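You operate a simulated robot arm through the tools that you are given. There is no shell and no other tool. Be economical: measure what you need, move in short steps, check, and stop when the job is done.

You are at the controls of a simulated two-armed robot. One attempt, no reset.

## Task
Pick up the glove carton marked "large" from the top of the side table with one hand, pass it to the other hand and put it on the top of the long table. Set down upright: glove carton.

It is judged by the outcome, as a careful person would: the job done as asked, and still so three seconds after it is handed in. It fails if anything else is knocked over, pushed out of place, dropped, spilled or broken.

## Robot
Two 7-joint arms with two-finger parallel grippers on one trunk, on a base that drives. Base frame: it is fixed to the floor where the robot stands at the start and does not move with it; the origin is under the middle of the robot, x ahead of it, y to its left, z up; the surface under the hand at the start is at about z = 0.84. Readings come in m, rad, newtons and seconds.
The left shoulder is at the start at [0.05, 0.161, 1.123], the right one opposite. With the tool pointing down near the work surface each hand reaches from about 0.24 to 0.68 m from the robot's upright axis, wherever it stands, measured 20 degrees to its own side. Places, roughly: top of the long table [-0.6, 1.1, 0.9]. Payload 3.43 kg a hand.
Tool frame (each hand has its own): the origin (TCP) lies between the finger pads and is the grasp point; the fingertips stand 0.03 m ahead of it; z points along the fingers, y is the line along which they close. Largest opening 0.094 m; finger width 0.028, thickness 0.01; the body of the gripper, 0.05 by 0.096 m, starts 0.055 m behind the TCP.
Orientation is told as [roll, pitch, yaw] about the base's x, y, z axes, in that order, counted from this pose: with the fingers straight down and closing along the base's y, the tool's x points along the base's -x, its y along +y and its z along -z.

## Interface
- The arms move only by the tool play_rows. It takes "left_commands", "right_commands" or both (then of equal length, played together; a hand with none holds still); each is a list of rows, each a list of 7 numbers: the turn, a rotation vector about the base's x, y, z in units of 90 degrees (1.0 is 90 degrees), then the shift along the base's x, y, z in units of 500 mm (1.0 is 500 mm), then the finger opening in m, from 0 to 0.094. In form: [[ax, ay, az, x, y, z, gripper], ...]. A call has 1 to 8 rows; each row is the pose to reach, as a shift and turn from the pose commanded when the call began. A call with a number of a shift or a turn outside -1 to 1 is refused whole. A row lasts 0.2 s, in which the tool goes at most 0.05 m and 0.15 rad; a call with a longer step from one row to the next is refused whole, and so is a gripper value outside its range. A pose out of reach is approached as far as the arm can. The call stops where the force on the tool passes 40 N (or 10 N more than at its start, if that is more) or the arm is blocked; 0.2 s more then pass. Each finger travels about 0.045 m/s and halts on what it meets, pressing with about 44 N; the grip force reading is that of the motor and also rises with nothing between the fingers. The clock runs only during rows and for 0.2 s after the last one: add rows that repeat a pose to give the fingers time. The reply holds the time, the measured pose of the TCP, the force on the tool along the base axes, the opening and the grip force, in the units named above and with some noise, with the torque about the TCP (base axes, N m) and any sound that the robot's microphone picked up.
- Cameras (640 x 400 px; columns grow to the right, rows downward): "scene" is now at [0.1242, -0.0319, 1.2572]; the picture's right is [-0.38, -0.93, 0.00], its down [-0.44, 0.18, -0.88] and it looks along [0.81, -0.33, -0.48] (base axes); focal length 214 px, centre (320, 200). "left" rides on the left gripper at [0.076, -0.014, -0.103] in its tool frame; the picture's right is [0.18, 0.98, 0.00], its down [-0.75, 0.14, -0.64] and it looks along [-0.63, 0.12, 0.77] (tool axes); focal length 243 px, centre (320, 200). "right" rides on the right gripper at [0.076, 0.014, -0.103] in its tool frame; the picture's right is [-0.18, 0.98, 0.00], its down [-0.75, -0.14, -0.64] and it looks along [-0.63, -0.12, 0.77] (tool axes); focal length 243 px, centre (320, 200). There is no depth. A picture from a camera that has moved, and an enlarged one, comes with that camera's place and axes in the base frame and with its lens.
- get_image(camera): a new picture of that camera. It takes no simulated time.
- slide_trunk(by): slides the trunk up (or, below 0, down) by that many m; the arms and the scene camera ride with it, the base frame stays. It gives what a move gives, with no picture.
- drive_base(legs): drives the robot by 1 to 6 legs, each [ahead, left, turn to the left] in m, m and rad, along the robot's own axes; the way and the turn of a leg run together, so that a leg with both is an arc; at most 1.5 m and 3.142 rad a leg. The arms and the cameras ride along, it lands a little off, and it stops where it bumps. It gives what a move gives.
- aim_head(pan, tilt): turns the head with the scene camera to pan (to the left, within 1.396 rad either way) and tilt (down, from -0.506 to 1.204), counted from straight ahead of the robot. It gives what a move gives.
- inspect(camera, box): a new picture of the part [left, top, right, bottom] of that camera's present view, enlarged. It takes no simulated time.
- finish_job(): hands the job in; it is judged then, once.

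Go step by step. Nothing tells you exact positions but the pictures and the camera data: compare them with the known pose of the tool, close in by small moves and look again before you grip or let go. The budget is 120 turns and 108 pictures, counting those below and the enlarged ones. Unless the task says otherwise, let go and move clear before handing in, and close with one line.

The tools are called after ">>>" as name(argument=value, ...) on one line, values as JSON. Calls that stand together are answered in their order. play_rows: Moves the arms, as the interface text tells. Its arguments: {"type":"object","properties":{"left_commands":{"type":"array"},"right_commands":{"type":"array"}},"required":[]} The other tools are called the same way: slide_trunk (by) slides the trunk up or down; drive_base (legs) drives the base; aim_head (pan, tilt) turns the head that bears the scene camera; get_image (camera) takes a picture; inspect (camera, box) takes an enlarged picture of a part of a camera's view; finish_job () hands the job in.

At the start:

```text
time: 0.0
left_tcp_pos: [0.457, 0.0568, 1.1755]
left_ee_rot: [0.001, 0.001, 0.004]
left_wrist_force: [-0.3, -0.1, 0.0]
left_ft_torque: [-0.01, 0.01, -0.02]
left_opening: 0.094
left_grip_force: 0.0
right_tcp_pos: [0.3519, -0.3187, 1.0708]
right_ee_rot: [-0.002, -0.001, 0.0]
right_wrist_force: [-1.1, 0.1, -0.9]
right_ft_torque: [-0.01, 0.02, -0.04]
right_opening: 0.094
right_grip_force: 0.1
trunk travel left (down, up): [-0.15, 0.117]
robot x, y, heading: [-0.0012, 0.002, 0.002]
head pan, tilt: [-0.387, 0.501]
```

scene: 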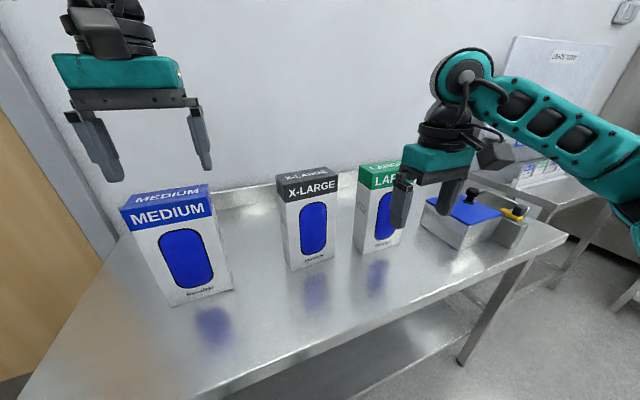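
right: 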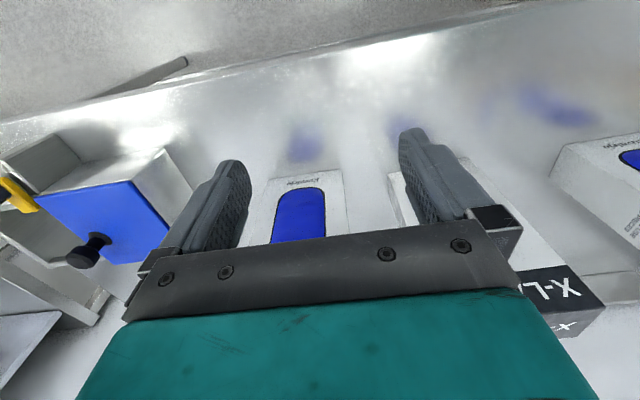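
left: 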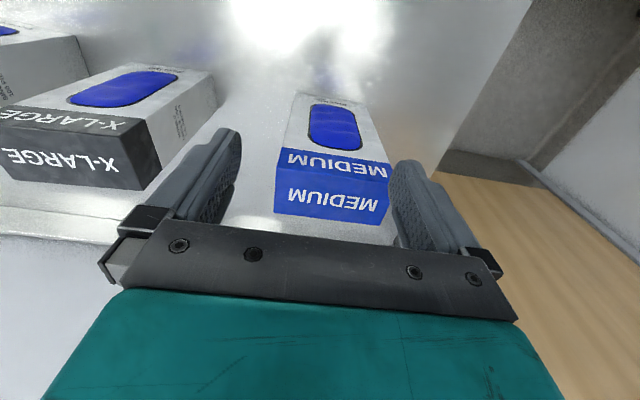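

The green "LARGE" carton stands third on the side table, partly behind the right gripper, close to X-LARGE. I'll look closer to measure it.

>>> inspect(camera="scene", box=[260, 140, 460, 280])

>>> inspect(camera="right", box=[160, 100, 640, 400])

```text
2.86 times, centred on (360, 210) of scene
camera zoom: at [0.1242, -0.0319, 1.2572], right [-0.38, -0.93, 0.0], down [-0.44, 0.18, -0.88], along [0.81, -0.33, -0.48], focal length 613 px, centre (206, 171)
```

zoom: 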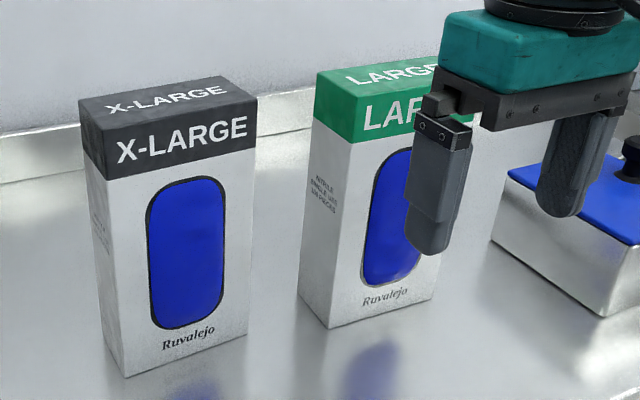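

```text
1.33 times, centred on (400, 250) of right
camera zoom: at [0.2749, -0.3044, 1.1737], right [0.18, 0.98, 0.0], down [0.75, -0.14, 0.64], along [0.63, -0.12, -0.77], focal length 324 px, centre (213, 133)
```

zoom: 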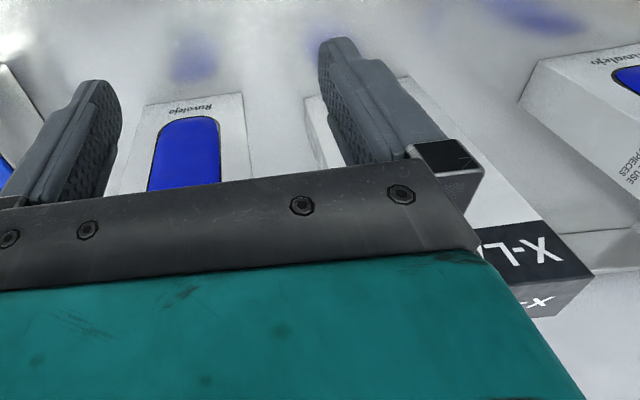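

The LARGE carton measures about x 0.491–0.545, y −0.431…−0.311, with its top at about z 1.08, so it is 0.055 deep, 0.12 wide and 0.24 tall. I'll grip it from above with the right hand, fingers closing along x. First I raise the hand and turn it.

>>> play_rows(right_commands=[[0, 0, 0, 0, 0, 0.09, 0.094], [0, 0, 0, 0, 0, 0.18, 0.094], [0, 0, 0.09, 0, 0, 0.22, 0.094], [0, 0, 0.18, 0, 0, 0.22, 0.094], [0, 0, 0.27, 0, 0, 0.22, 0.094], [0, 0, 0.36, 0, 0, 0.22, 0.094], [0, 0, 0.45, 0, 0, 0.22, 0.094], [0, 0, 0.54, 0, 0, 0.22, 0.094]])

```text
time: 1.8
left_tcp_pos: [0.4559, 0.0565, 1.1756]
left_ee_rot: [-0.003, 0.001, 0.001]
left_wrist_force: [-0.3, -0.2, 0.5]
left_ft_torque: [0.02, 0.0, 0.0]
left_opening: 0.0941
left_grip_force: 0.0
right_tcp_pos: [0.3307, -0.2776, 1.1672]
right_ee_rot: [0.0, -0.001, 0.849]
right_wrist_force: [-0.2, 0.3, 0.1]
right_ft_torque: [0.02, -0.03, -0.01]
right_opening: 0.0938
right_grip_force: 0.2
right hand out of reach, approached as far as the arm can: row 7, 8
trunk travel left (down, up): [-0.15, 0.117]
robot x, y, heading: [-0.0, 0.0004, 0.005]
head pan, tilt: [-0.387, 0.501]
```

Turning left runs into a reach limit, so I'll turn the other way to yaw −90°.

>>> play_rows(right_commands=[[0, 0, -0.09, 0, 0, 0, 0.094], [0, 0, -0.18, 0, 0, 0, 0.094], [0, 0, -0.27, 0, -0.02, 0, 0.094], [0, 0, -0.36, 0.02, -0.04, 0, 0.094], [0, 0, -0.45, 0.04, -0.08, 0, 0.094], [0, 0, -0.54, 0.05, -0.1, 0, 0.094], [0, 0, -0.63, 0.06, -0.12, 0, 0.094], [0, 0, -0.72, 0.08, -0.14, 0, 0.094]])

>>> play_rows(right_commands=[[0, 0, -0.09, 0, 0, 0, 0.094], [0, 0, -0.18, 0.0, 0, 0, 0.094], [0, 0, -0.27, 0, 0, 0, 0.094], [0, 0, -0.36, 0.0, 0, 0, 0.094], [0, 0, -0.45, 0.0, 0, 0, 0.094], [0, 0, -0.54, 0.0, 0, 0, 0.094], [0, 0, -0.63, 0.0, 0, 0, 0.094], [0, 0, -0.72, 0.0, 0, 0, 0.094]])

```text
time: 3.6
left_tcp_pos: [0.4558, 0.0575, 1.1751]
left_ee_rot: [0.0, 0.001, 0.003]
left_wrist_force: [0.0, 0.6, -0.5]
left_ft_torque: [-0.03, 0.02, 0.0]
left_opening: 0.0939
left_grip_force: 0.0
right_tcp_pos: [0.374, -0.3466, 1.1666]
right_ee_rot: [0.003, -0.001, -0.288]
right_wrist_force: [-0.1, 0.0, 0.1]
right_ft_torque: [0.02, -0.02, 0.0]
right_opening: 0.0939
right_grip_force: 0.1
trunk travel left (down, up): [-0.15, 0.117]
robot x, y, heading: [0.0004, 0.0024, -0.002]
head pan, tilt: [-0.387, 0.501]
```

```text
time: 5.4
left_tcp_pos: [0.457, 0.0575, 1.1747]
left_ee_rot: [-0.001, 0.0, 0.002]
left_wrist_force: [0.4, -0.3, 0.7]
left_ft_torque: [0.01, 0.03, 0.0]
left_opening: 0.0942
left_grip_force: 0.1
right_tcp_pos: [0.3717, -0.3474, 1.1656]
right_ee_rot: [-0.001, -0.001, -1.416]
right_wrist_force: [0.2, 0.1, -0.4]
right_ft_torque: [-0.02, 0.0, -0.01]
right_opening: 0.0941
right_grip_force: 0.0
trunk travel left (down, up): [-0.15, 0.117]
robot x, y, heading: [0.0022, 0.0023, -0.0]
head pan, tilt: [-0.387, 0.501]
```

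Yaw −90° works. Next I finish the turn and move over the carton, with the fingertips about 5 cm above its top.

>>> play_rows(right_commands=[[0, 0, -0.05, 0.08, -0.01, 0.0, 0.094], [0, 0, -0.098, 0.16, -0.03, 0.0, 0.094], [0, 0, -0.098, 0.23, -0.048, 0.0, 0.094], [0, 0, -0.098, 0.292, -0.048, 0.0, 0.094], [0, 0, -0.098, 0.292, -0.048, 0.0, 0.094]])

>>> get_image(camera="scene")

>>> get_image(camera="right")

```text
time: 6.6
left_tcp_pos: [0.4569, 0.0566, 1.1753]
left_ee_rot: [-0.001, 0.001, 0.002]
left_wrist_force: [0.2, 0.1, 0.9]
left_ft_torque: [-0.03, 0.04, 0.02]
left_opening: 0.094
left_grip_force: 0.0
right_tcp_pos: [0.52, -0.3721, 1.1643]
right_ee_rot: [0.001, 0.0, -1.569]
right_wrist_force: [0.0, 0.2, 1.2]
right_ft_torque: [-0.02, 0.03, 0.02]
right_opening: 0.094
right_grip_force: 0.0
trunk travel left (down, up): [-0.15, 0.117]
robot x, y, heading: [-0.0005, 0.0023, 0.0]
head pan, tilt: [-0.387, 0.501]
```

```text
102 pictures are left
camera scene: at [0.124, -0.032, 1.2572], right [-0.38, -0.93, 0.0], down [-0.44, 0.18, -0.88], along [0.81, -0.33, -0.48], focal length 214 px, centre (320, 200)
```

scene: 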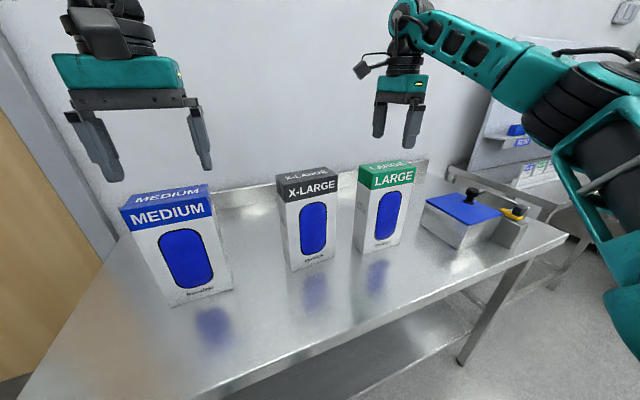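

```text
101 pictures are left
camera right: at [0.5334, -0.2954, 1.2677], right [0.98, -0.18, 0.0], down [-0.14, -0.75, 0.64], along [-0.12, -0.63, -0.77], focal length 243 px, centre (320, 200)
```

right: 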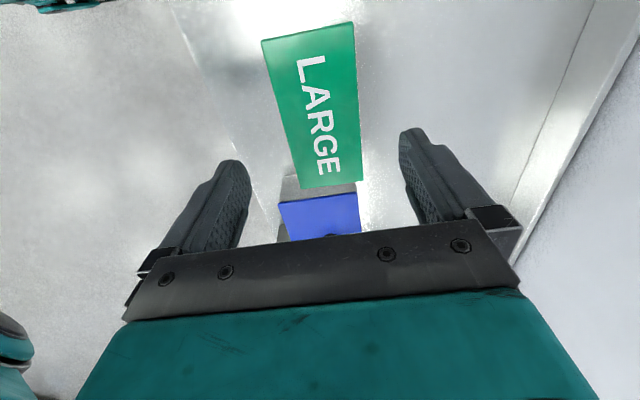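

The top face in the wrist picture centres at about (0.52, −0.371), so the hand is aligned. I'll descend with the fingers straddling the carton.

>>> play_rows(right_commands=[[0, 0, 0, 0, 0, -0.06, 0.094], [0, 0, 0, 0, 0, -0.12, 0.094], [0, 0, 0, 0, 0, -0.17, 0.094], [0, 0, 0, 0, 0, -0.21, 0.094], [0, 0, 0, 0, 0, -0.21, 0.094]])

>>> inspect(camera="scene", box=[300, 80, 480, 270])

>>> get_image(camera="right")

```text
time: 7.8
left_tcp_pos: [0.4561, 0.0561, 1.1765]
left_ee_rot: [-0.001, 0.001, 0.002]
left_wrist_force: [-0.5, -0.7, -0.3]
left_ft_torque: [-0.02, 0.01, -0.02]
left_opening: 0.0945
left_grip_force: 0.1
right_tcp_pos: [0.5195, -0.3706, 1.0601]
right_ee_rot: [0.003, 0.001, -1.569]
right_wrist_force: [0.7, -0.6, 0.8]
right_ft_torque: [0.01, 0.01, 0.02]
right_opening: 0.0942
right_grip_force: 0.1
trunk travel left (down, up): [-0.15, 0.117]
robot x, y, heading: [0.0003, -0.0026, 0.0]
head pan, tilt: [-0.387, 0.501]
```

```text
2.11 times, centred on (390, 175) of scene
camera zoom: at [0.1242, -0.0318, 1.2572], right [-0.38, -0.93, 0.0], down [-0.44, 0.18, -0.88], along [0.81, -0.33, -0.48], focal length 452 px, centre (173, 253)
```

zoom: 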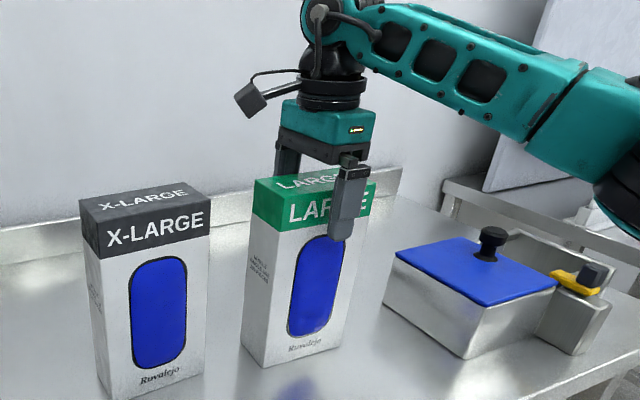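

```text
99 pictures are left
camera right: at [0.5328, -0.2941, 1.1625], right [0.98, -0.18, 0.0], down [-0.14, -0.75, 0.64], along [-0.12, -0.63, -0.77], focal length 243 px, centre (320, 200)
```

right: 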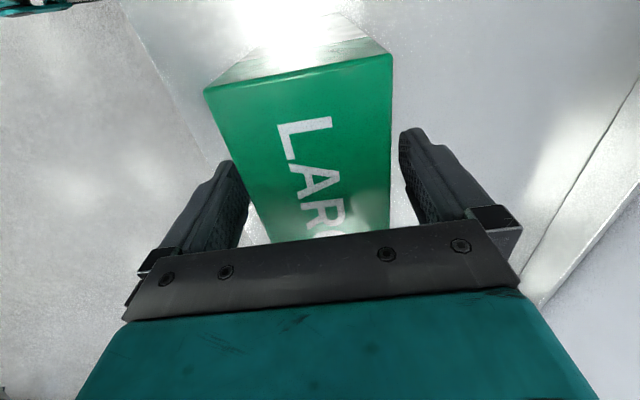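

The fingers straddle the carton cleanly, so I close the right gripper.

>>> play_rows(right_commands=[[0, 0, 0, 0, 0, 0, 0.03], [0, 0, 0, 0, 0, 0, 0.03], [0, 0, 0, 0, 0, 0, 0.03], [0, 0, 0, 0, 0, 0, 0.03], [0, 0, 0, 0, 0, 0, 0.03]])

```text
time: 9.0
left_tcp_pos: [0.4562, 0.0571, 1.1747]
left_ee_rot: [-0.001, -0.001, 0.001]
left_wrist_force: [0.6, 0.0, 0.6]
left_ft_torque: [-0.03, 0.0, 0.03]
left_opening: 0.0939
left_grip_force: 0.0
right_tcp_pos: [0.5193, -0.3704, 1.0594]
right_ee_rot: [0.0, -0.001, -1.567]
right_wrist_force: [1.6, -0.4, 0.1]
right_ft_torque: [0.01, -0.06, -0.08]
right_opening: 0.0662
right_grip_force: 43.6
trunk travel left (down, up): [-0.15, 0.117]
robot x, y, heading: [-0.0005, 0.0008, -0.003]
head pan, tilt: [-0.387, 0.501]
```

The grip holds at 0.066 m and 44 N. I lift straight up.

>>> play_rows(right_commands=[[0, 0, 0, 0, 0, 0.03, 0.03], [0, 0, 0, 0, 0, 0.08, 0.03], [0, 0, 0, 0, 0, 0.14, 0.03], [0, 0, 0, 0, 0, 0.2, 0.03], [0, 0, 0, 0, 0, 0.26, 0.03], [0, 0, 0, 0, 0, 0.3, 0.03], [0, 0, 0, 0, 0, 0.3, 0.03]])

>>> get_image(camera="scene")

```text
time: 10.6
left_tcp_pos: [0.4564, 0.0569, 1.1747]
left_ee_rot: [0.0, 0.001, 0.002]
left_wrist_force: [-0.4, -0.5, -0.8]
left_ft_torque: [-0.01, 0.01, 0.02]
left_opening: 0.094
left_grip_force: 0.0
right_tcp_pos: [0.5196, -0.3726, 1.2122]
right_ee_rot: [-0.001, 0.001, -1.568]
right_wrist_force: [0.8, 0.7, -4.7]
right_ft_torque: [-0.01, 0.03, -0.01]
right_opening: 0.0663
right_grip_force: 43.7
trunk travel left (down, up): [-0.15, 0.117]
robot x, y, heading: [-0.0007, -0.0013, 0.0]
head pan, tilt: [-0.387, 0.501]
```

```text
98 pictures are left
camera scene: at [0.1247, -0.0323, 1.2571], right [-0.38, -0.93, 0.0], down [-0.44, 0.18, -0.88], along [0.81, -0.33, -0.48], focal length 214 px, centre (320, 200)
```

scene: 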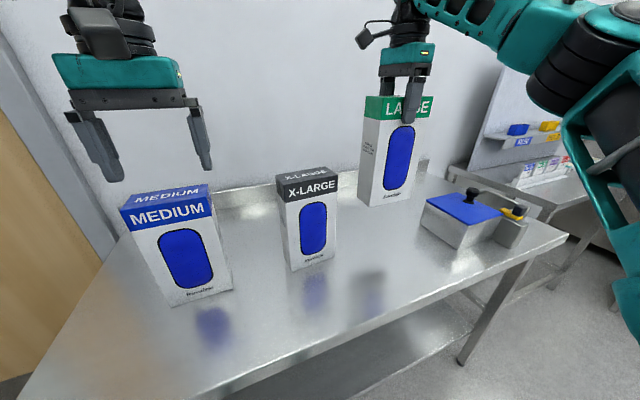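

The carton is held and clear of the table. Before driving, I look at the long table and the space around the robot.

>>> aim_head(pan=1.39, tilt=0.5)

>>> get_image(camera="scene")

```text
time: 12.4
left_tcp_pos: [0.4563, 0.0563, 1.1759]
left_ee_rot: [0.002, -0.001, 0.002]
left_wrist_force: [-0.1, -0.4, 0.0]
left_ft_torque: [0.05, 0.01, 0.01]
left_opening: 0.0942
left_grip_force: 0.0
right_tcp_pos: [0.5182, -0.3713, 1.2114]
right_ee_rot: [0.0, 0.001, -1.569]
right_wrist_force: [0.3, -0.8, -5.3]
right_ft_torque: [0.01, -0.03, 0.01]
right_opening: 0.066
right_grip_force: 44.1
trunk travel left (down, up): [-0.15, 0.117]
robot x, y, heading: [0.0037, 0.0001, -0.001]
head pan, tilt: [1.389, 0.499]
```

```text
97 pictures are left
camera scene: at [0.0569, 0.0917, 1.2573], right [0.98, -0.18, 0.0], down [-0.09, -0.47, -0.88], along [0.16, 0.86, -0.48], focal length 214 px, centre (320, 200)
```

scene: 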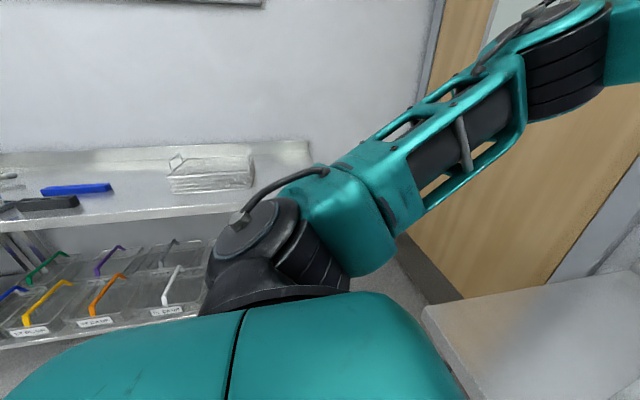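

The long table runs along the left wall, with its front edge at about y 0.73. I'll back off a little from the side table to do the handover in free space, after checking the right side first.

>>> aim_head(pan=-1.39, tilt=0.4)

>>> get_image(camera="scene")

```text
time: 14.8
left_tcp_pos: [0.4559, 0.0566, 1.1751]
left_ee_rot: [-0.001, 0.0, 0.003]
left_wrist_force: [0.2, 0.6, -1.0]
left_ft_torque: [0.02, 0.02, -0.02]
left_opening: 0.0938
left_grip_force: 0.1
right_tcp_pos: [0.5187, -0.3724, 1.2104]
right_ee_rot: [0.0, 0.0, -1.568]
right_wrist_force: [0.1, 0.2, -5.0]
right_ft_torque: [0.0, 0.02, -0.01]
right_opening: 0.0663
right_grip_force: 44.0
trunk travel left (down, up): [-0.15, 0.117]
robot x, y, heading: [0.0021, -0.0022, 0.003]
head pan, tilt: [-1.389, 0.4]
```

```text
96 pictures are left
camera scene: at [0.0572, -0.0889, 1.2664], right [-0.98, -0.18, 0.0], down [-0.07, 0.38, -0.92], along [0.17, -0.91, -0.39], focal length 214 px, centre (320, 200)
```

scene: 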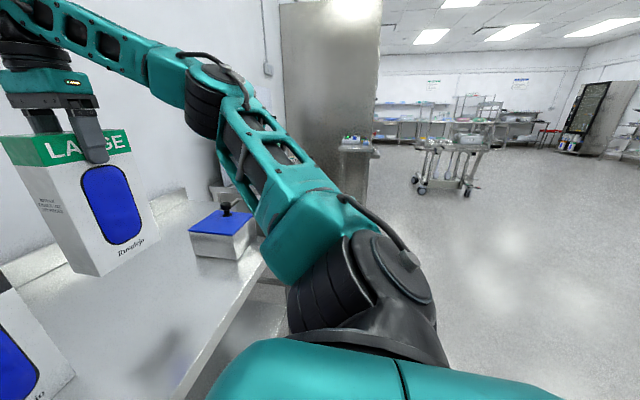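

There is plenty of floor to the right and behind. I back up 0.4 m and face the head forward.

>>> drive_base(legs=[[-0.4, 0, 0]])

>>> aim_head(pan=0.0, tilt=0.4)

>>> get_image(camera="scene")

```text
time: 17.3
left_tcp_pos: [0.0619, 0.0567, 1.1756]
left_ee_rot: [0.001, 0.001, 0.0]
left_wrist_force: [-0.8, 0.6, 0.0]
left_ft_torque: [-0.05, 0.01, 0.0]
left_opening: 0.0939
left_grip_force: 0.0
right_tcp_pos: [0.1236, -0.3728, 1.2112]
right_ee_rot: [0.0, 0.0, -1.569]
right_wrist_force: [-0.9, -0.2, -4.3]
right_ft_torque: [0.04, 0.01, 0.02]
right_opening: 0.0663
right_grip_force: 43.7
trunk travel left (down, up): [-0.15, 0.117]
robot x, y, heading: [-0.3941, 0.0023, -0.004]
head pan, tilt: [-1.389, 0.4]
```

```text
time: 18.8
left_tcp_pos: [0.0622, 0.0554, 1.1762]
left_ee_rot: [-0.001, -0.001, -0.001]
left_wrist_force: [-0.6, 0.5, 0.0]
left_ft_torque: [0.01, 0.0, 0.01]
left_opening: 0.0941
left_grip_force: 0.1
right_tcp_pos: [0.1238, -0.3723, 1.2106]
right_ee_rot: [-0.001, 0.0, -1.569]
right_wrist_force: [0.3, 0.2, -5.5]
right_ft_torque: [0.0, 0.0, -0.01]
right_opening: 0.0663
right_grip_force: 44.1
trunk travel left (down, up): [-0.15, 0.117]
robot x, y, heading: [-0.3975, 0.0029, 0.003]
head pan, tilt: [0.0, 0.4]
```

```text
95 pictures are left
camera scene: at [-0.2618, 0.0022, 1.2664], right [0.0, -1.0, 0.0], down [-0.39, 0.0, -0.92], along [0.92, 0.0, -0.39], focal length 214 px, centre (320, 200)
```

scene: 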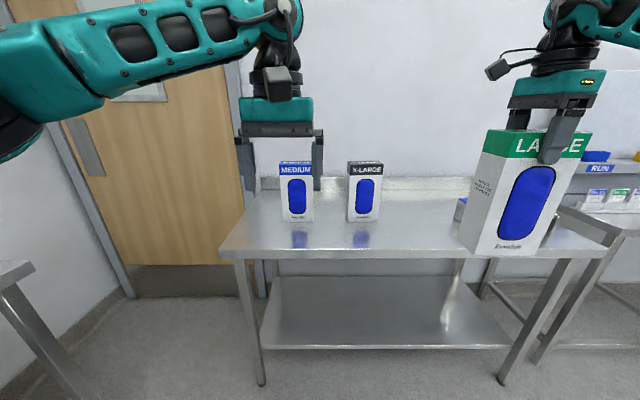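

The space is free here. I bring the carton in towards the middle with the right hand while turning the left hand's yaw to +90°.

>>> play_rows(left_commands=[[0, 0, 0.09, 0, 0.05, 0, 0.094], [0, 0, 0.18, 0, 0.1, 0, 0.094], [0, 0, 0.27, 0, 0.15, 0, 0.094], [0, 0, 0.36, 0, 0.2, 0, 0.094], [0, 0, 0.45, 0, 0.2, 0, 0.094], [0, 0, 0.54, 0, 0.2, 0, 0.094], [0, 0, 0.63, 0, 0.2, 0, 0.094], [0, 0, 0.72, 0, 0.2, 0, 0.094]], right_commands=[[0, 0, 0, -0.02, 0.03, 0, 0.03], [0, 0, 0, -0.05, 0.06, 0, 0.03], [0, 0, 0, -0.08, 0.1, 0, 0.03], [0, 0, 0, -0.11, 0.14, 0, 0.03], [0, 0, 0, -0.14, 0.18, 0, 0.03], [0, 0, 0, -0.16, 0.21, 0, 0.03], [0, 0, 0, -0.16, 0.22, 0, 0.03], [0, 0, 0, -0.16, 0.22, 0, 0.03]])

>>> play_rows(left_commands=[[0, 0, 0.09, 0, 0.0, 0, 0.094], [0, 0, 0.18, 0, 0.0, 0, 0.094], [0, 0, 0.28, 0, 0.0, 0, 0.094], [0, 0, 0.28, 0, 0.0, 0, 0.094]])

```text
time: 20.6
left_tcp_pos: [0.0605, 0.1562, 1.1761]
left_ee_rot: [0.001, -0.001, 1.134]
left_wrist_force: [0.2, 0.1, 0.5]
left_ft_torque: [0.02, -0.01, 0.01]
left_opening: 0.094
left_grip_force: 0.0
right_tcp_pos: [0.0451, -0.2637, 1.2102]
right_ee_rot: [0.001, -0.001, -1.57]
right_wrist_force: [0.3, -0.4, -5.1]
right_ft_torque: [0.02, -0.01, 0.0]
right_opening: 0.066
right_grip_force: 44.0
trunk travel left (down, up): [-0.15, 0.117]
robot x, y, heading: [-0.3927, 0.0022, -0.006]
head pan, tilt: [0.0, 0.4]
```

```text
refused: row 3 steps farther than a row can; nothing moved
```

The left turn works. I finish the yaw, then roll the left hand so its fingers point toward −y.

>>> play_rows(left_commands=[[0, 0, 0.09, 0, 0.05, -0.02, 0.094], [0, 0, 0.18, 0, 0.1, -0.04, 0.094], [0, 0, 0.27, 0, 0.12, -0.06, 0.094], [0, 0, 0.278, 0, 0.12, -0.08, 0.094]])

>>> play_rows(left_commands=[[-0.09, 0, 0, 0, 0, 0, 0.094], [-0.18, 0, 0, 0, 0, 0, 0.094], [-0.27, 0, 0, 0, 0, 0, 0.094], [-0.36, 0, 0, 0, 0, 0, 0.094], [-0.45, 0, 0, 0, 0, 0, 0.094], [-0.54, 0, 0, 0, 0, 0, 0.094], [-0.63, 0, 0, 0, 0, 0, 0.094], [-0.72, 0, 0, 0, 0, 0, 0.094]])

>>> get_image(camera="scene")

```text
time: 21.6
left_tcp_pos: [0.0614, 0.2156, 1.1349]
left_ee_rot: [0.001, 0.0, 1.57]
left_wrist_force: [1.0, 0.1, 0.3]
left_ft_torque: [0.02, 0.01, 0.0]
left_opening: 0.094
left_grip_force: 0.1
right_tcp_pos: [0.045, -0.2626, 1.2101]
right_ee_rot: [0.0, 0.0, -1.568]
right_wrist_force: [-1.3, 0.9, -4.1]
right_ft_torque: [0.02, -0.01, 0.01]
right_opening: 0.0662
right_grip_force: 44.3
trunk travel left (down, up): [-0.15, 0.117]
robot x, y, heading: [-0.3955, 0.0018, -0.003]
head pan, tilt: [0.0, 0.4]
```

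```text
time: 23.4
left_tcp_pos: [0.0601, 0.2161, 1.1355]
left_ee_rot: [-0.007, 1.133, 1.563]
left_wrist_force: [0.7, 0.4, -0.5]
left_ft_torque: [0.01, 0.0, -0.03]
left_opening: 0.094
left_grip_force: 0.0
right_tcp_pos: [0.0447, -0.2625, 1.2105]
right_ee_rot: [-0.001, -0.002, -1.567]
right_wrist_force: [0.0, 0.5, -4.3]
right_ft_torque: [0.04, 0.03, 0.0]
right_opening: 0.0665
right_grip_force: 43.7
trunk travel left (down, up): [-0.15, 0.117]
robot x, y, heading: [-0.3928, -0.0007, -0.005]
head pan, tilt: [0.0, 0.4]
```

```text
94 pictures are left
camera scene: at [-0.2618, 0.0026, 1.2664], right [0.0, -1.0, 0.0], down [-0.39, 0.0, -0.92], along [0.92, 0.0, -0.39], focal length 214 px, centre (320, 200)
```

scene: 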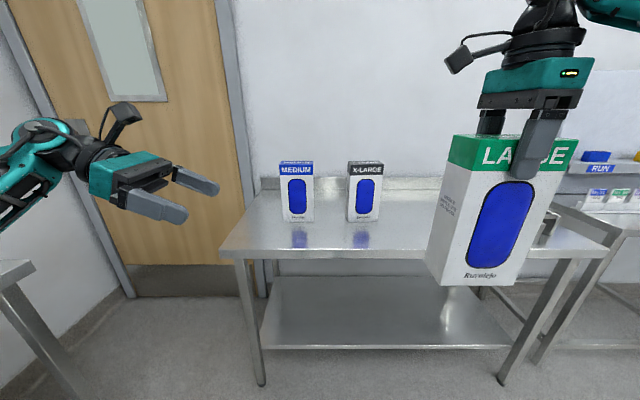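

I finish the roll and bring the left hand to a pre-grasp pose beside the carton.

>>> play_rows(left_commands=[[-0.09, 0, 0, 0, -0.08, -0.02, 0.094], [-0.18, 0, 0, -0.01, -0.16, -0.04, 0.094], [-0.27, 0, 0, -0.02, -0.24, -0.06, 0.094], [-0.28, 0, 0, -0.03, -0.33, -0.07, 0.094], [-0.28, 0, 0, -0.03, -0.42, -0.07, 0.094], [-0.28, 0, 0, -0.03, -0.51, -0.07, 0.094], [-0.28, 0, 0, -0.03, -0.6, -0.07, 0.094], [-0.28, 0, 0, -0.03, -0.6, -0.07, 0.094]])

>>> get_image(camera="scene")

>>> get_image(camera="left")

```text
time: 25.2
left_tcp_pos: [0.0429, -0.083, 1.0998]
left_ee_rot: [-1.56, 1.569, 0.012]
left_wrist_force: [0.6, 0.9, 0.1]
left_ft_torque: [0.0, 0.0, 0.0]
left_opening: 0.094
left_grip_force: 0.2
right_tcp_pos: [0.0455, -0.2623, 1.2112]
right_ee_rot: [-0.001, 0.0, -1.57]
right_wrist_force: [-0.3, 0.1, -5.2]
right_ft_torque: [0.0, -0.01, 0.0]
right_opening: 0.0661
right_grip_force: 44.2
trunk travel left (down, up): [-0.15, 0.117]
robot x, y, heading: [-0.3984, -0.0017, -0.0]
head pan, tilt: [0.0, 0.4]
```

```text
93 pictures are left
camera scene: at [-0.2619, 0.0026, 1.2664], right [0.0, -1.0, 0.0], down [-0.39, 0.0, -0.92], along [0.92, 0.0, -0.39], focal length 214 px, centre (320, 200)
```

scene: 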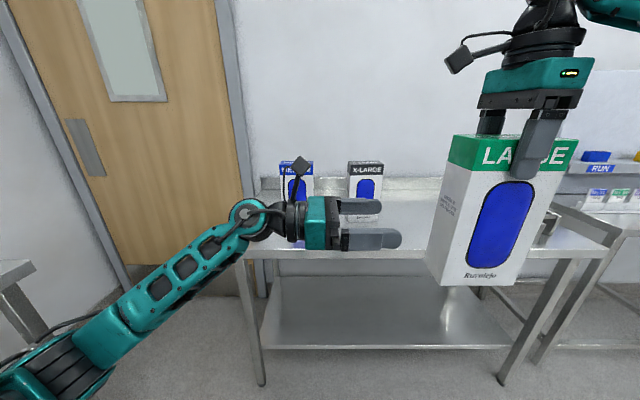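

```text
92 pictures are left
camera left: at [0.058, 0.0193, 1.1763], right [-0.98, 0.0, 0.18], down [-0.14, 0.64, -0.75], along [-0.12, -0.77, -0.63], focal length 243 px, centre (320, 200)
```

left: 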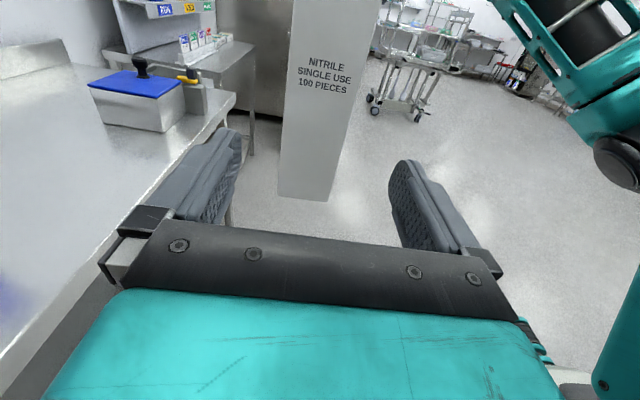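

The carton's left face is centred between the open left fingers at x ≈ 0.044, with its bottom at z ≈ 0.993. I advance in two steps.

>>> play_rows(left_commands=[[0, 0, 0, 0.003, -0.06, 0, 0.094], [0, 0, 0, 0.003, -0.12, 0, 0.094], [0, 0, 0, 0.003, -0.18, 0, 0.094], [0, 0, 0, 0.003, -0.22, 0, 0.094], [0, 0, 0, 0.003, -0.22, 0, 0.094]])

>>> get_image(camera="left")

>>> inspect(camera="scene", box=[280, 80, 640, 305])

```text
time: 26.4
left_tcp_pos: [0.0473, -0.1932, 1.1023]
left_ee_rot: [-1.353, 1.567, 0.22]
left_wrist_force: [0.6, 0.7, 0.8]
left_ft_torque: [-0.01, -0.01, 0.01]
left_opening: 0.0938
left_grip_force: 0.1
right_tcp_pos: [0.0454, -0.2621, 1.2114]
right_ee_rot: [0.002, -0.001, -1.569]
right_wrist_force: [0.2, 0.6, -4.8]
right_ft_torque: [0.03, 0.0, 0.01]
right_opening: 0.0664
right_grip_force: 44.2
trunk travel left (down, up): [-0.15, 0.117]
robot x, y, heading: [-0.3952, 0.0015, -0.001]
head pan, tilt: [0.0, 0.4]
```

```text
91 pictures are left
camera left: at [0.0617, -0.0904, 1.1781], right [-0.98, 0.0, 0.18], down [-0.14, 0.64, -0.75], along [-0.12, -0.77, -0.63], focal length 243 px, centre (320, 200)
```

left: 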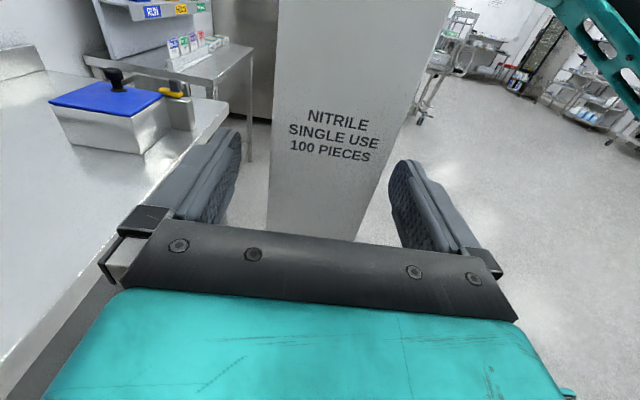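

```text
1.78 times, centred on (460, 192) of scene
camera zoom: at [-0.2619, 0.0024, 1.2664], right [0.0, -1.0, 0.0], down [-0.39, 0.0, -0.92], along [0.92, 0.0, -0.39], focal length 381 px, centre (71, 213)
```

zoom: 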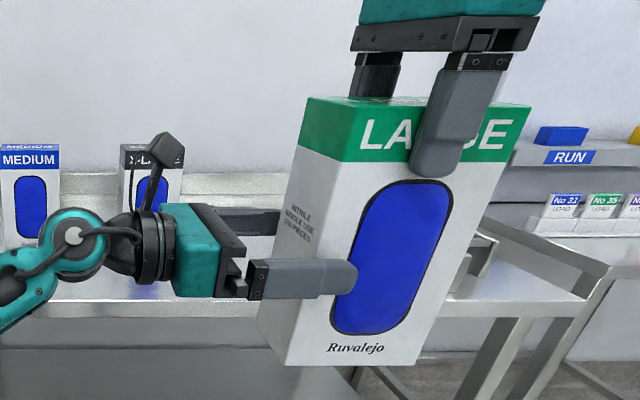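

The fingers straddle the carton well. I advance the last 5 cm and close.

>>> play_rows(left_commands=[[0, 0, 0, -0.002, -0.05, 0, 0.094], [0, 0, 0, -0.002, -0.1, 0, 0.094], [0, 0, 0, -0.002, -0.1, 0, 0.094], [0, 0, 0, -0.002, -0.1, 0, 0.03], [0, 0, 0, -0.002, -0.1, 0, 0.03], [0, 0, 0, -0.002, -0.1, 0, 0.03], [0, 0, 0, -0.002, -0.1, 0, 0.03], [0, 0, 0, -0.002, -0.1, 0, 0.03]])

>>> inspect(camera="scene", box=[280, 80, 640, 305])

```text
time: 28.2
left_tcp_pos: [0.0468, -0.2401, 1.1016]
left_ee_rot: [-1.287, 1.567, 0.281]
left_wrist_force: [-12.6, 2.6, 0.9]
left_ft_torque: [0.08, -0.3, 0.15]
left_opening: 0.066
left_grip_force: 43.8
right_tcp_pos: [0.0456, -0.2619, 1.2116]
right_ee_rot: [0.001, 0.0, -1.57]
right_wrist_force: [11.5, -1.6, -3.9]
right_ft_torque: [-0.36, -1.0, -0.4]
right_opening: 0.0661
right_grip_force: 43.7
trunk travel left (down, up): [-0.15, 0.117]
robot x, y, heading: [-0.398, -0.0016, -0.003]
head pan, tilt: [0.0, 0.4]
```

```text
1.78 times, centred on (460, 192) of scene
camera zoom: at [-0.2619, 0.0024, 1.2664], right [0.0, -1.0, 0.0], down [-0.39, 0.0, -0.92], along [0.92, 0.0, -0.39], focal length 381 px, centre (71, 213)
```

zoom: 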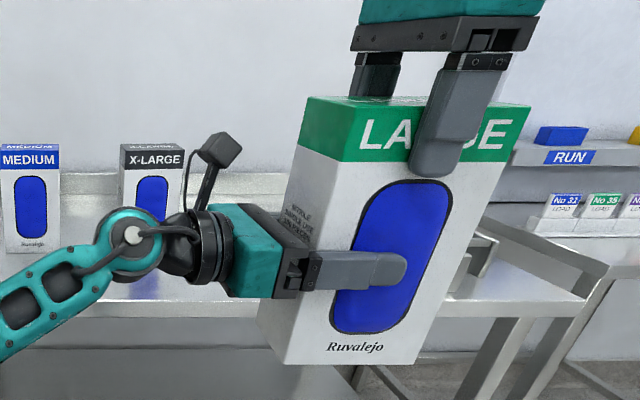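

Both hands hold the carton. I open the right hand and withdraw it straight up.

>>> play_rows(right_commands=[[0, 0, 0, 0, 0, 0, 0.094], [0, 0, 0, 0, 0, 0, 0.094], [0, 0, 0, 0, 0, 0, 0.094], [0, 0, 0, 0, 0, 0.06, 0.094], [0, 0, 0, 0, 0, 0.13, 0.094], [0, 0, 0, 0, 0, 0.2, 0.094], [0, 0, 0, 0, 0, 0.2, 0.094]])

>>> get_image(camera="scene")

```text
time: 29.8
left_tcp_pos: [0.0475, -0.2413, 1.1019]
left_ee_rot: [-1.073, 1.57, 0.499]
left_wrist_force: [-0.2, -0.3, -0.6]
left_ft_torque: [0.12, -0.01, 0.03]
left_opening: 0.0662
left_grip_force: 44.7
right_tcp_pos: [0.0422, -0.2639, 1.3123]
right_ee_rot: [0.001, 0.003, -1.569]
right_wrist_force: [-0.6, -0.9, -0.3]
right_ft_torque: [0.01, -0.02, 0.02]
right_opening: 0.094
right_grip_force: 0.0
trunk travel left (down, up): [-0.15, 0.117]
robot x, y, heading: [-0.3974, -0.0015, -0.005]
head pan, tilt: [0.0, 0.4]
```

```text
88 pictures are left
camera scene: at [-0.2617, 0.002, 1.2663], right [0.0, -1.0, 0.0], down [-0.39, 0.0, -0.92], along [0.92, 0.0, -0.39], focal length 214 px, centre (320, 200)
```

scene: 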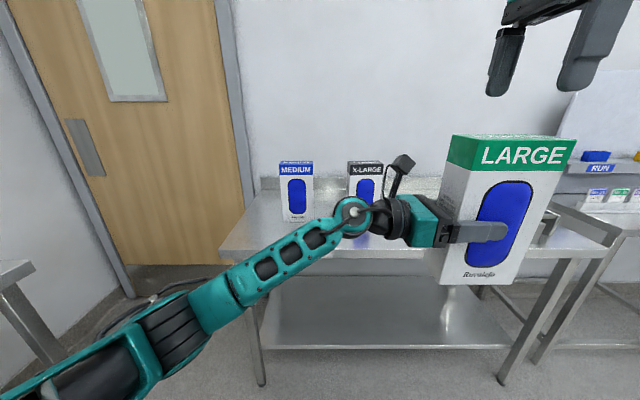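

The handover succeeded and the left hand holds the carton alone. I move the right arm aside and bring the carton to the middle, then look toward the long table.

>>> play_rows(left_commands=[[0, 0, 0, 0, 0.01, 0, 0.03], [0, 0, 0, 0, 0.04, 0, 0.03], [0, 0, 0, 0, 0.1, 0, 0.03], [0, 0, 0, 0, 0.16, 0, 0.03], [0, 0, 0, 0, 0.22, 0, 0.03], [0, 0, 0, 0, 0.28, 0, 0.03], [0, 0, 0, 0, 0.32, 0, 0.03], [0, 0, 0, 0, 0.34, 0, 0.03]], right_commands=[[0, 0, 0, 0, -0.03, 0, 0.094], [0, 0, 0, -0.01, -0.08, 0, 0.094], [0, 0, 0, -0.03, -0.12, 0, 0.094], [0, 0, 0, -0.05, -0.16, 0, 0.094], [0, 0, 0, -0.08, -0.2, 0, 0.094], [0, 0, 0, -0.1, -0.2, -0.04, 0.094], [0, 0, 0, -0.1, -0.2, -0.1, 0.094], [0, 0, 0, -0.1, -0.2, -0.16, 0.094]])

>>> drive_base(legs=[[-0.1, -0.1, 0.0], [0, 0, 1.571]])

>>> get_image(camera="scene")

```text
time: 31.6
left_tcp_pos: [0.0472, -0.0731, 1.0988]
left_ee_rot: [-1.314, 1.57, 0.255]
left_wrist_force: [-0.2, 0.3, -0.8]
left_ft_torque: [0.11, -0.01, -0.02]
left_opening: 0.0661
left_grip_force: 43.9
right_tcp_pos: [-0.0051, -0.3627, 1.2311]
right_ee_rot: [0.002, 0.001, -1.571]
right_wrist_force: [0.4, -1.0, 0.4]
right_ft_torque: [0.02, 0.03, -0.01]
right_opening: 0.0936
right_grip_force: 0.0
trunk travel left (down, up): [-0.15, 0.117]
robot x, y, heading: [-0.3924, -0.002, -0.004]
head pan, tilt: [0.0, 0.4]
```

```text
time: 37.0
left_tcp_pos: [-0.4163, 0.3401, 1.0985]
left_ee_rot: [-1.371, 1.57, 1.758]
left_wrist_force: [0.6, 0.7, -0.2]
left_ft_torque: [0.01, 0.1, 0.01]
left_opening: 0.0663
left_grip_force: 44.2
right_tcp_pos: [-0.1271, 0.2828, 1.2314]
right_ee_rot: [0.0, 0.0, -0.012]
right_wrist_force: [-0.5, 0.4, -0.7]
right_ft_torque: [-0.01, 0.0, 0.0]
right_opening: 0.0936
right_grip_force: 0.0
trunk travel left (down, up): [-0.15, 0.117]
robot x, y, heading: [-0.4938, -0.0993, 1.555]
head pan, tilt: [0.0, 0.4]
```

```text
87 pictures are left
camera scene: at [-0.494, 0.0347, 1.2664], right [1.0, -0.02, 0.0], down [-0.01, -0.39, -0.92], along [0.01, 0.92, -0.39], focal length 214 px, centre (320, 200)
```

scene: 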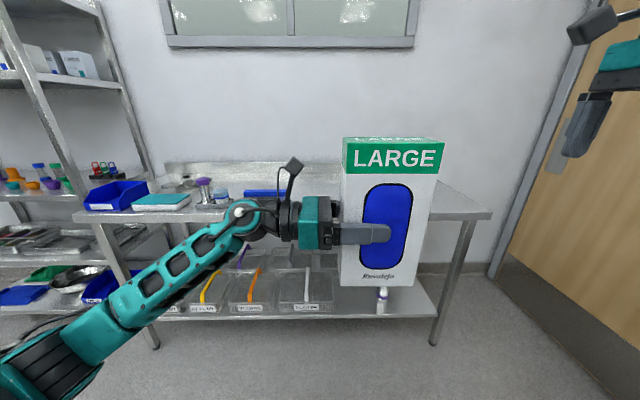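

I'm facing the long table: front edge at y ≈ 0.755, spanning x −1.4 to 0.16. The carton hides part of the top, so I sidestep to the right to see the rest.

>>> drive_base(legs=[[0, -0.35, 0.015]])

>>> aim_head(pan=0.1, tilt=0.3)

>>> get_image(camera="scene")

>>> get_image(camera="right")

```text
time: 40.6
left_tcp_pos: [-0.0709, 0.3374, 1.0979]
left_ee_rot: [-1.154, 1.57, 1.982]
left_wrist_force: [-0.3, 0.9, 0.9]
left_ft_torque: [-0.01, 0.16, -0.01]
left_opening: 0.0665
left_grip_force: 43.8
right_tcp_pos: [0.2187, 0.282, 1.231]
right_ee_rot: [0.0, -0.001, -0.005]
right_wrist_force: [1.1, -0.3, 0.1]
right_ft_torque: [0.03, -0.03, -0.01]
right_opening: 0.0941
right_grip_force: 0.1
trunk travel left (down, up): [-0.15, 0.117]
robot x, y, heading: [-0.1475, -0.1037, 1.566]
head pan, tilt: [0.0, 0.4]
```

```text
time: 41.3
left_tcp_pos: [-0.0717, 0.3373, 1.099]
left_ee_rot: [-0.855, 1.569, 2.281]
left_wrist_force: [0.1, -0.7, -0.3]
left_ft_torque: [-0.02, 0.1, 0.01]
left_opening: 0.0661
left_grip_force: 44.0
right_tcp_pos: [0.2185, 0.282, 1.2315]
right_ee_rot: [0.0, 0.001, -0.005]
right_wrist_force: [-0.2, -1.2, -0.3]
right_ft_torque: [-0.01, -0.02, -0.01]
right_opening: 0.094
right_grip_force: 0.1
trunk travel left (down, up): [-0.15, 0.117]
robot x, y, heading: [-0.1459, -0.1048, 1.57]
head pan, tilt: [0.099, 0.3]
```

```text
86 pictures are left
camera scene: at [-0.1556, 0.0311, 1.2756], right [1.0, 0.09, 0.0], down [0.03, -0.3, -0.96], along [-0.09, 0.95, -0.3], focal length 214 px, centre (320, 200)
```

scene: 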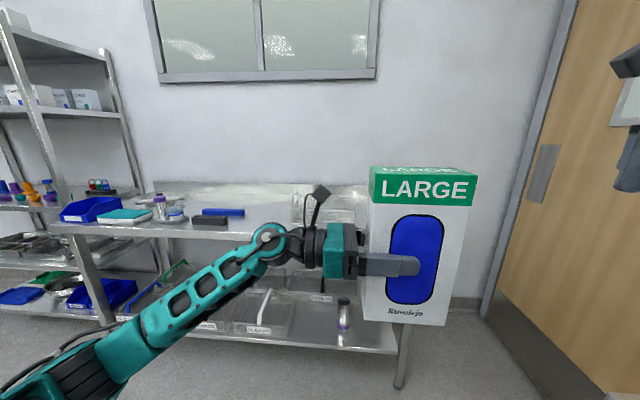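

```text
85 pictures are left
camera right: at [0.143, 0.2977, 1.3339], right [0.19, 0.98, 0.0], down [0.75, -0.15, 0.64], along [0.63, -0.12, -0.77], focal length 243 px, centre (320, 200)
```

right: 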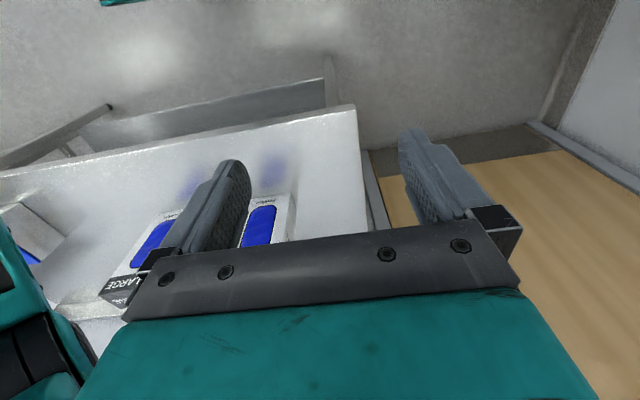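

I need a clearer view of the basket and the free surface, so I enlarge.

>>> inspect(camera="scene", box=[180, 160, 420, 310])

```text
2.67 times, centred on (300, 235) of scene
camera zoom: at [-0.1556, 0.0311, 1.2756], right [1.0, 0.09, 0.0], down [0.03, -0.3, -0.96], along [-0.09, 0.95, -0.3], focal length 572 px, centre (373, 107)
```

zoom: 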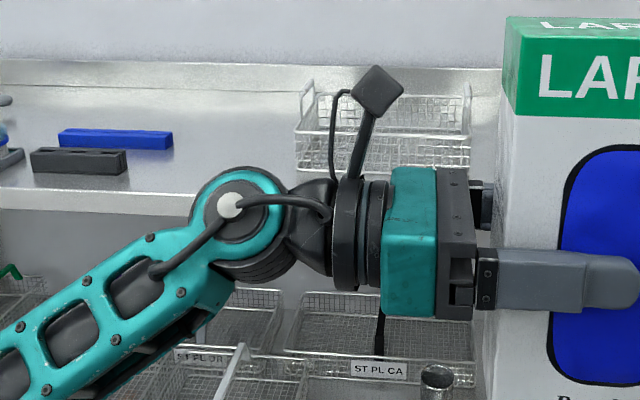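

The basket spans about x −0.36 to −0.08, and a free gap lies between it and the dark box at x −0.60 to −0.37. I'll turn the left hand so its fingers point straight at the table, so that I can set the carton in the gap from the front.

>>> play_rows(left_commands=[[0, 0, 0.09, -0.03, 0, 0, 0.03], [0, 0, 0.18, -0.06, 0, 0, 0.03], [0, 0, 0.27, -0.09, 0, 0, 0.03], [0, 0, 0.36, -0.12, 0, 0, 0.03], [0, 0, 0.45, -0.15, 0, 0, 0.03], [0, 0, 0.54, -0.18, 0, 0, 0.03], [0, 0, 0.63, -0.21, 0, 0, 0.03], [0, 0, 0.72, -0.24, 0, 0, 0.03]])

>>> play_rows(left_commands=[[0, 0, 0.09, -0.03, 0, 0, 0.03], [0, 0, 0.18, -0.06, 0, 0, 0.03], [0, 0, 0.27, -0.06, 0, 0, 0.03], [0, 0, 0.28, -0.06, 0, 0, 0.03]])

>>> aim_head(pan=0.0, tilt=0.4)

>>> get_image(camera="scene")

>>> get_image(camera="left")

```text
time: 43.1
left_tcp_pos: [-0.2672, 0.3522, 1.0471]
left_ee_rot: [-1.219, 1.237, 3.083]
left_wrist_force: [0.8, 0.5, 0.5]
left_ft_torque: [-0.08, 0.1, 0.0]
left_opening: 0.0664
left_grip_force: 43.9
left hand out of reach, approached as far as the arm can: row 7, 8
right_tcp_pos: [0.2198, 0.2826, 1.2314]
right_ee_rot: [0.0, 0.002, -0.004]
right_wrist_force: [0.9, -0.9, -0.4]
right_ft_torque: [-0.01, 0.04, 0.02]
right_opening: 0.094
right_grip_force: 0.1
trunk travel left (down, up): [-0.15, 0.117]
robot x, y, heading: [-0.1464, -0.1051, 1.561]
head pan, tilt: [0.099, 0.3]
stopped in row 8 (left hand): the arm was blocked; the commanded pose is now the measured one
```

```text
time: 43.6
left_tcp_pos: [-0.3465, 0.3562, 1.0266]
left_ee_rot: [-1.29, 0.921, -3.119]
left_wrist_force: [1.2, 1.3, -0.1]
left_ft_torque: [-0.13, 0.08, 0.0]
left_opening: 0.0662
left_grip_force: 43.9
left hand out of reach, approached as far as the arm can: row 1, 2
right_tcp_pos: [0.22, 0.2837, 1.2313]
right_ee_rot: [-0.001, 0.003, -0.007]
right_wrist_force: [1.2, -0.5, 0.6]
right_ft_torque: [0.0, 0.03, 0.02]
right_opening: 0.0942
right_grip_force: 0.0
trunk travel left (down, up): [-0.15, 0.117]
robot x, y, heading: [-0.1511, -0.1063, 1.566]
head pan, tilt: [0.099, 0.3]
stopped in row 2 (left hand): the arm was blocked; the commanded pose is now the measured one
```

```text
time: 44.2
left_tcp_pos: [-0.3487, 0.3548, 1.0271]
left_ee_rot: [-1.298, 0.924, -3.122]
left_wrist_force: [0.6, 0.4, 0.6]
left_ft_torque: [-0.14, 0.06, -0.02]
left_opening: 0.0661
left_grip_force: 44.4
right_tcp_pos: [0.2194, 0.2836, 1.2309]
right_ee_rot: [0.001, 0.0, -0.004]
right_wrist_force: [0.6, -0.4, -0.5]
right_ft_torque: [0.0, 0.0, -0.01]
right_opening: 0.094
right_grip_force: 0.2
trunk travel left (down, up): [-0.15, 0.117]
robot x, y, heading: [-0.1452, -0.1048, 1.565]
head pan, tilt: [0.0, 0.4]
```

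```text
83 pictures are left
camera scene: at [-0.1466, 0.0308, 1.2664], right [1.0, -0.01, 0.0], down [0.0, -0.39, -0.92], along [0.01, 0.92, -0.39], focal length 214 px, centre (320, 200)
```

scene: 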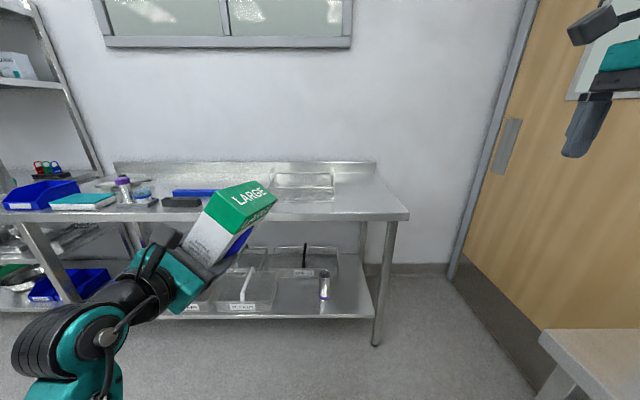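

```text
82 pictures are left
camera left: at [-0.3328, 0.2609, 1.1131], right [0.87, -0.25, -0.42], down [-0.47, -0.67, -0.58], along [-0.14, 0.7, -0.7], focal length 243 px, centre (320, 200)
```

left: 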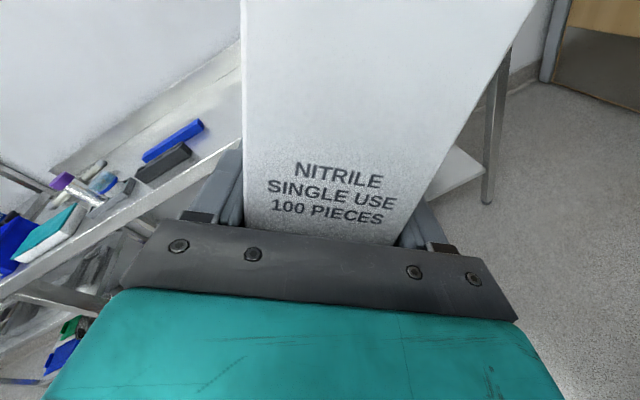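

The arm reached a wrist limit when the fingers pointed straight ahead, and the carton tilted, though it is still held firmly. I bring it back upright with the fingers pointing about 35° off the table's edge direction, which the wrist could reach.

>>> play_rows(left_commands=[[-0.0197, -0.0567, -0.062, 0.04, -0.004, 0.021, 0.03], [-0.0393, -0.1134, -0.1239, 0.08, -0.008, 0.042, 0.03], [-0.059, -0.1701, -0.1859, 0.12, -0.012, 0.063, 0.03], [-0.0787, -0.2269, -0.2479, 0.16, -0.016, 0.084, 0.03], [-0.0984, -0.2836, -0.3099, 0.2, -0.02, 0.105, 0.03], [-0.118, -0.3403, -0.3718, 0.24, -0.025, 0.126, 0.03], [-0.1377, -0.397, -0.4338, 0.278, -0.03, 0.146, 0.03], [-0.1377, -0.397, -0.4338, 0.278, -0.03, 0.146, 0.03]])

>>> get_image(camera="scene")

```text
time: 46.0
left_tcp_pos: [-0.2057, 0.3431, 1.1021]
left_ee_rot: [2.113, 1.567, -0.418]
left_wrist_force: [-1.1, -0.5, 0.3]
left_ft_torque: [-0.11, 0.08, -0.01]
left_opening: 0.0662
left_grip_force: 43.7
right_tcp_pos: [0.2203, 0.283, 1.2303]
right_ee_rot: [-0.001, 0.0, -0.005]
right_wrist_force: [-0.3, 0.1, 0.3]
right_ft_torque: [-0.01, 0.03, 0.01]
right_opening: 0.0939
right_grip_force: 0.0
trunk travel left (down, up): [-0.15, 0.117]
robot x, y, heading: [-0.1467, -0.1073, 1.561]
head pan, tilt: [0.0, 0.4]
```

```text
81 pictures are left
camera scene: at [-0.1464, 0.0308, 1.2664], right [1.0, -0.01, 0.0], down [0.0, -0.39, -0.92], along [0.01, 0.92, -0.39], focal length 214 px, centre (320, 200)
```

scene: 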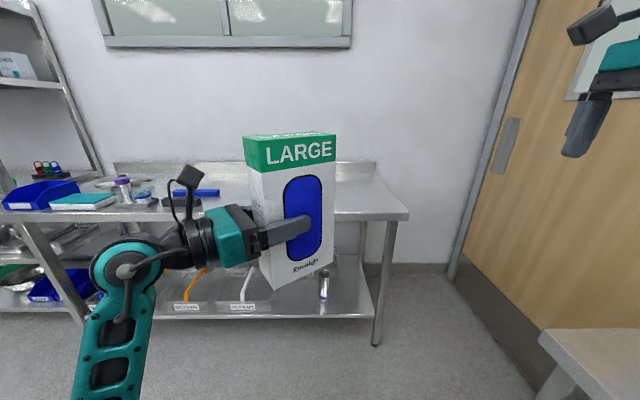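

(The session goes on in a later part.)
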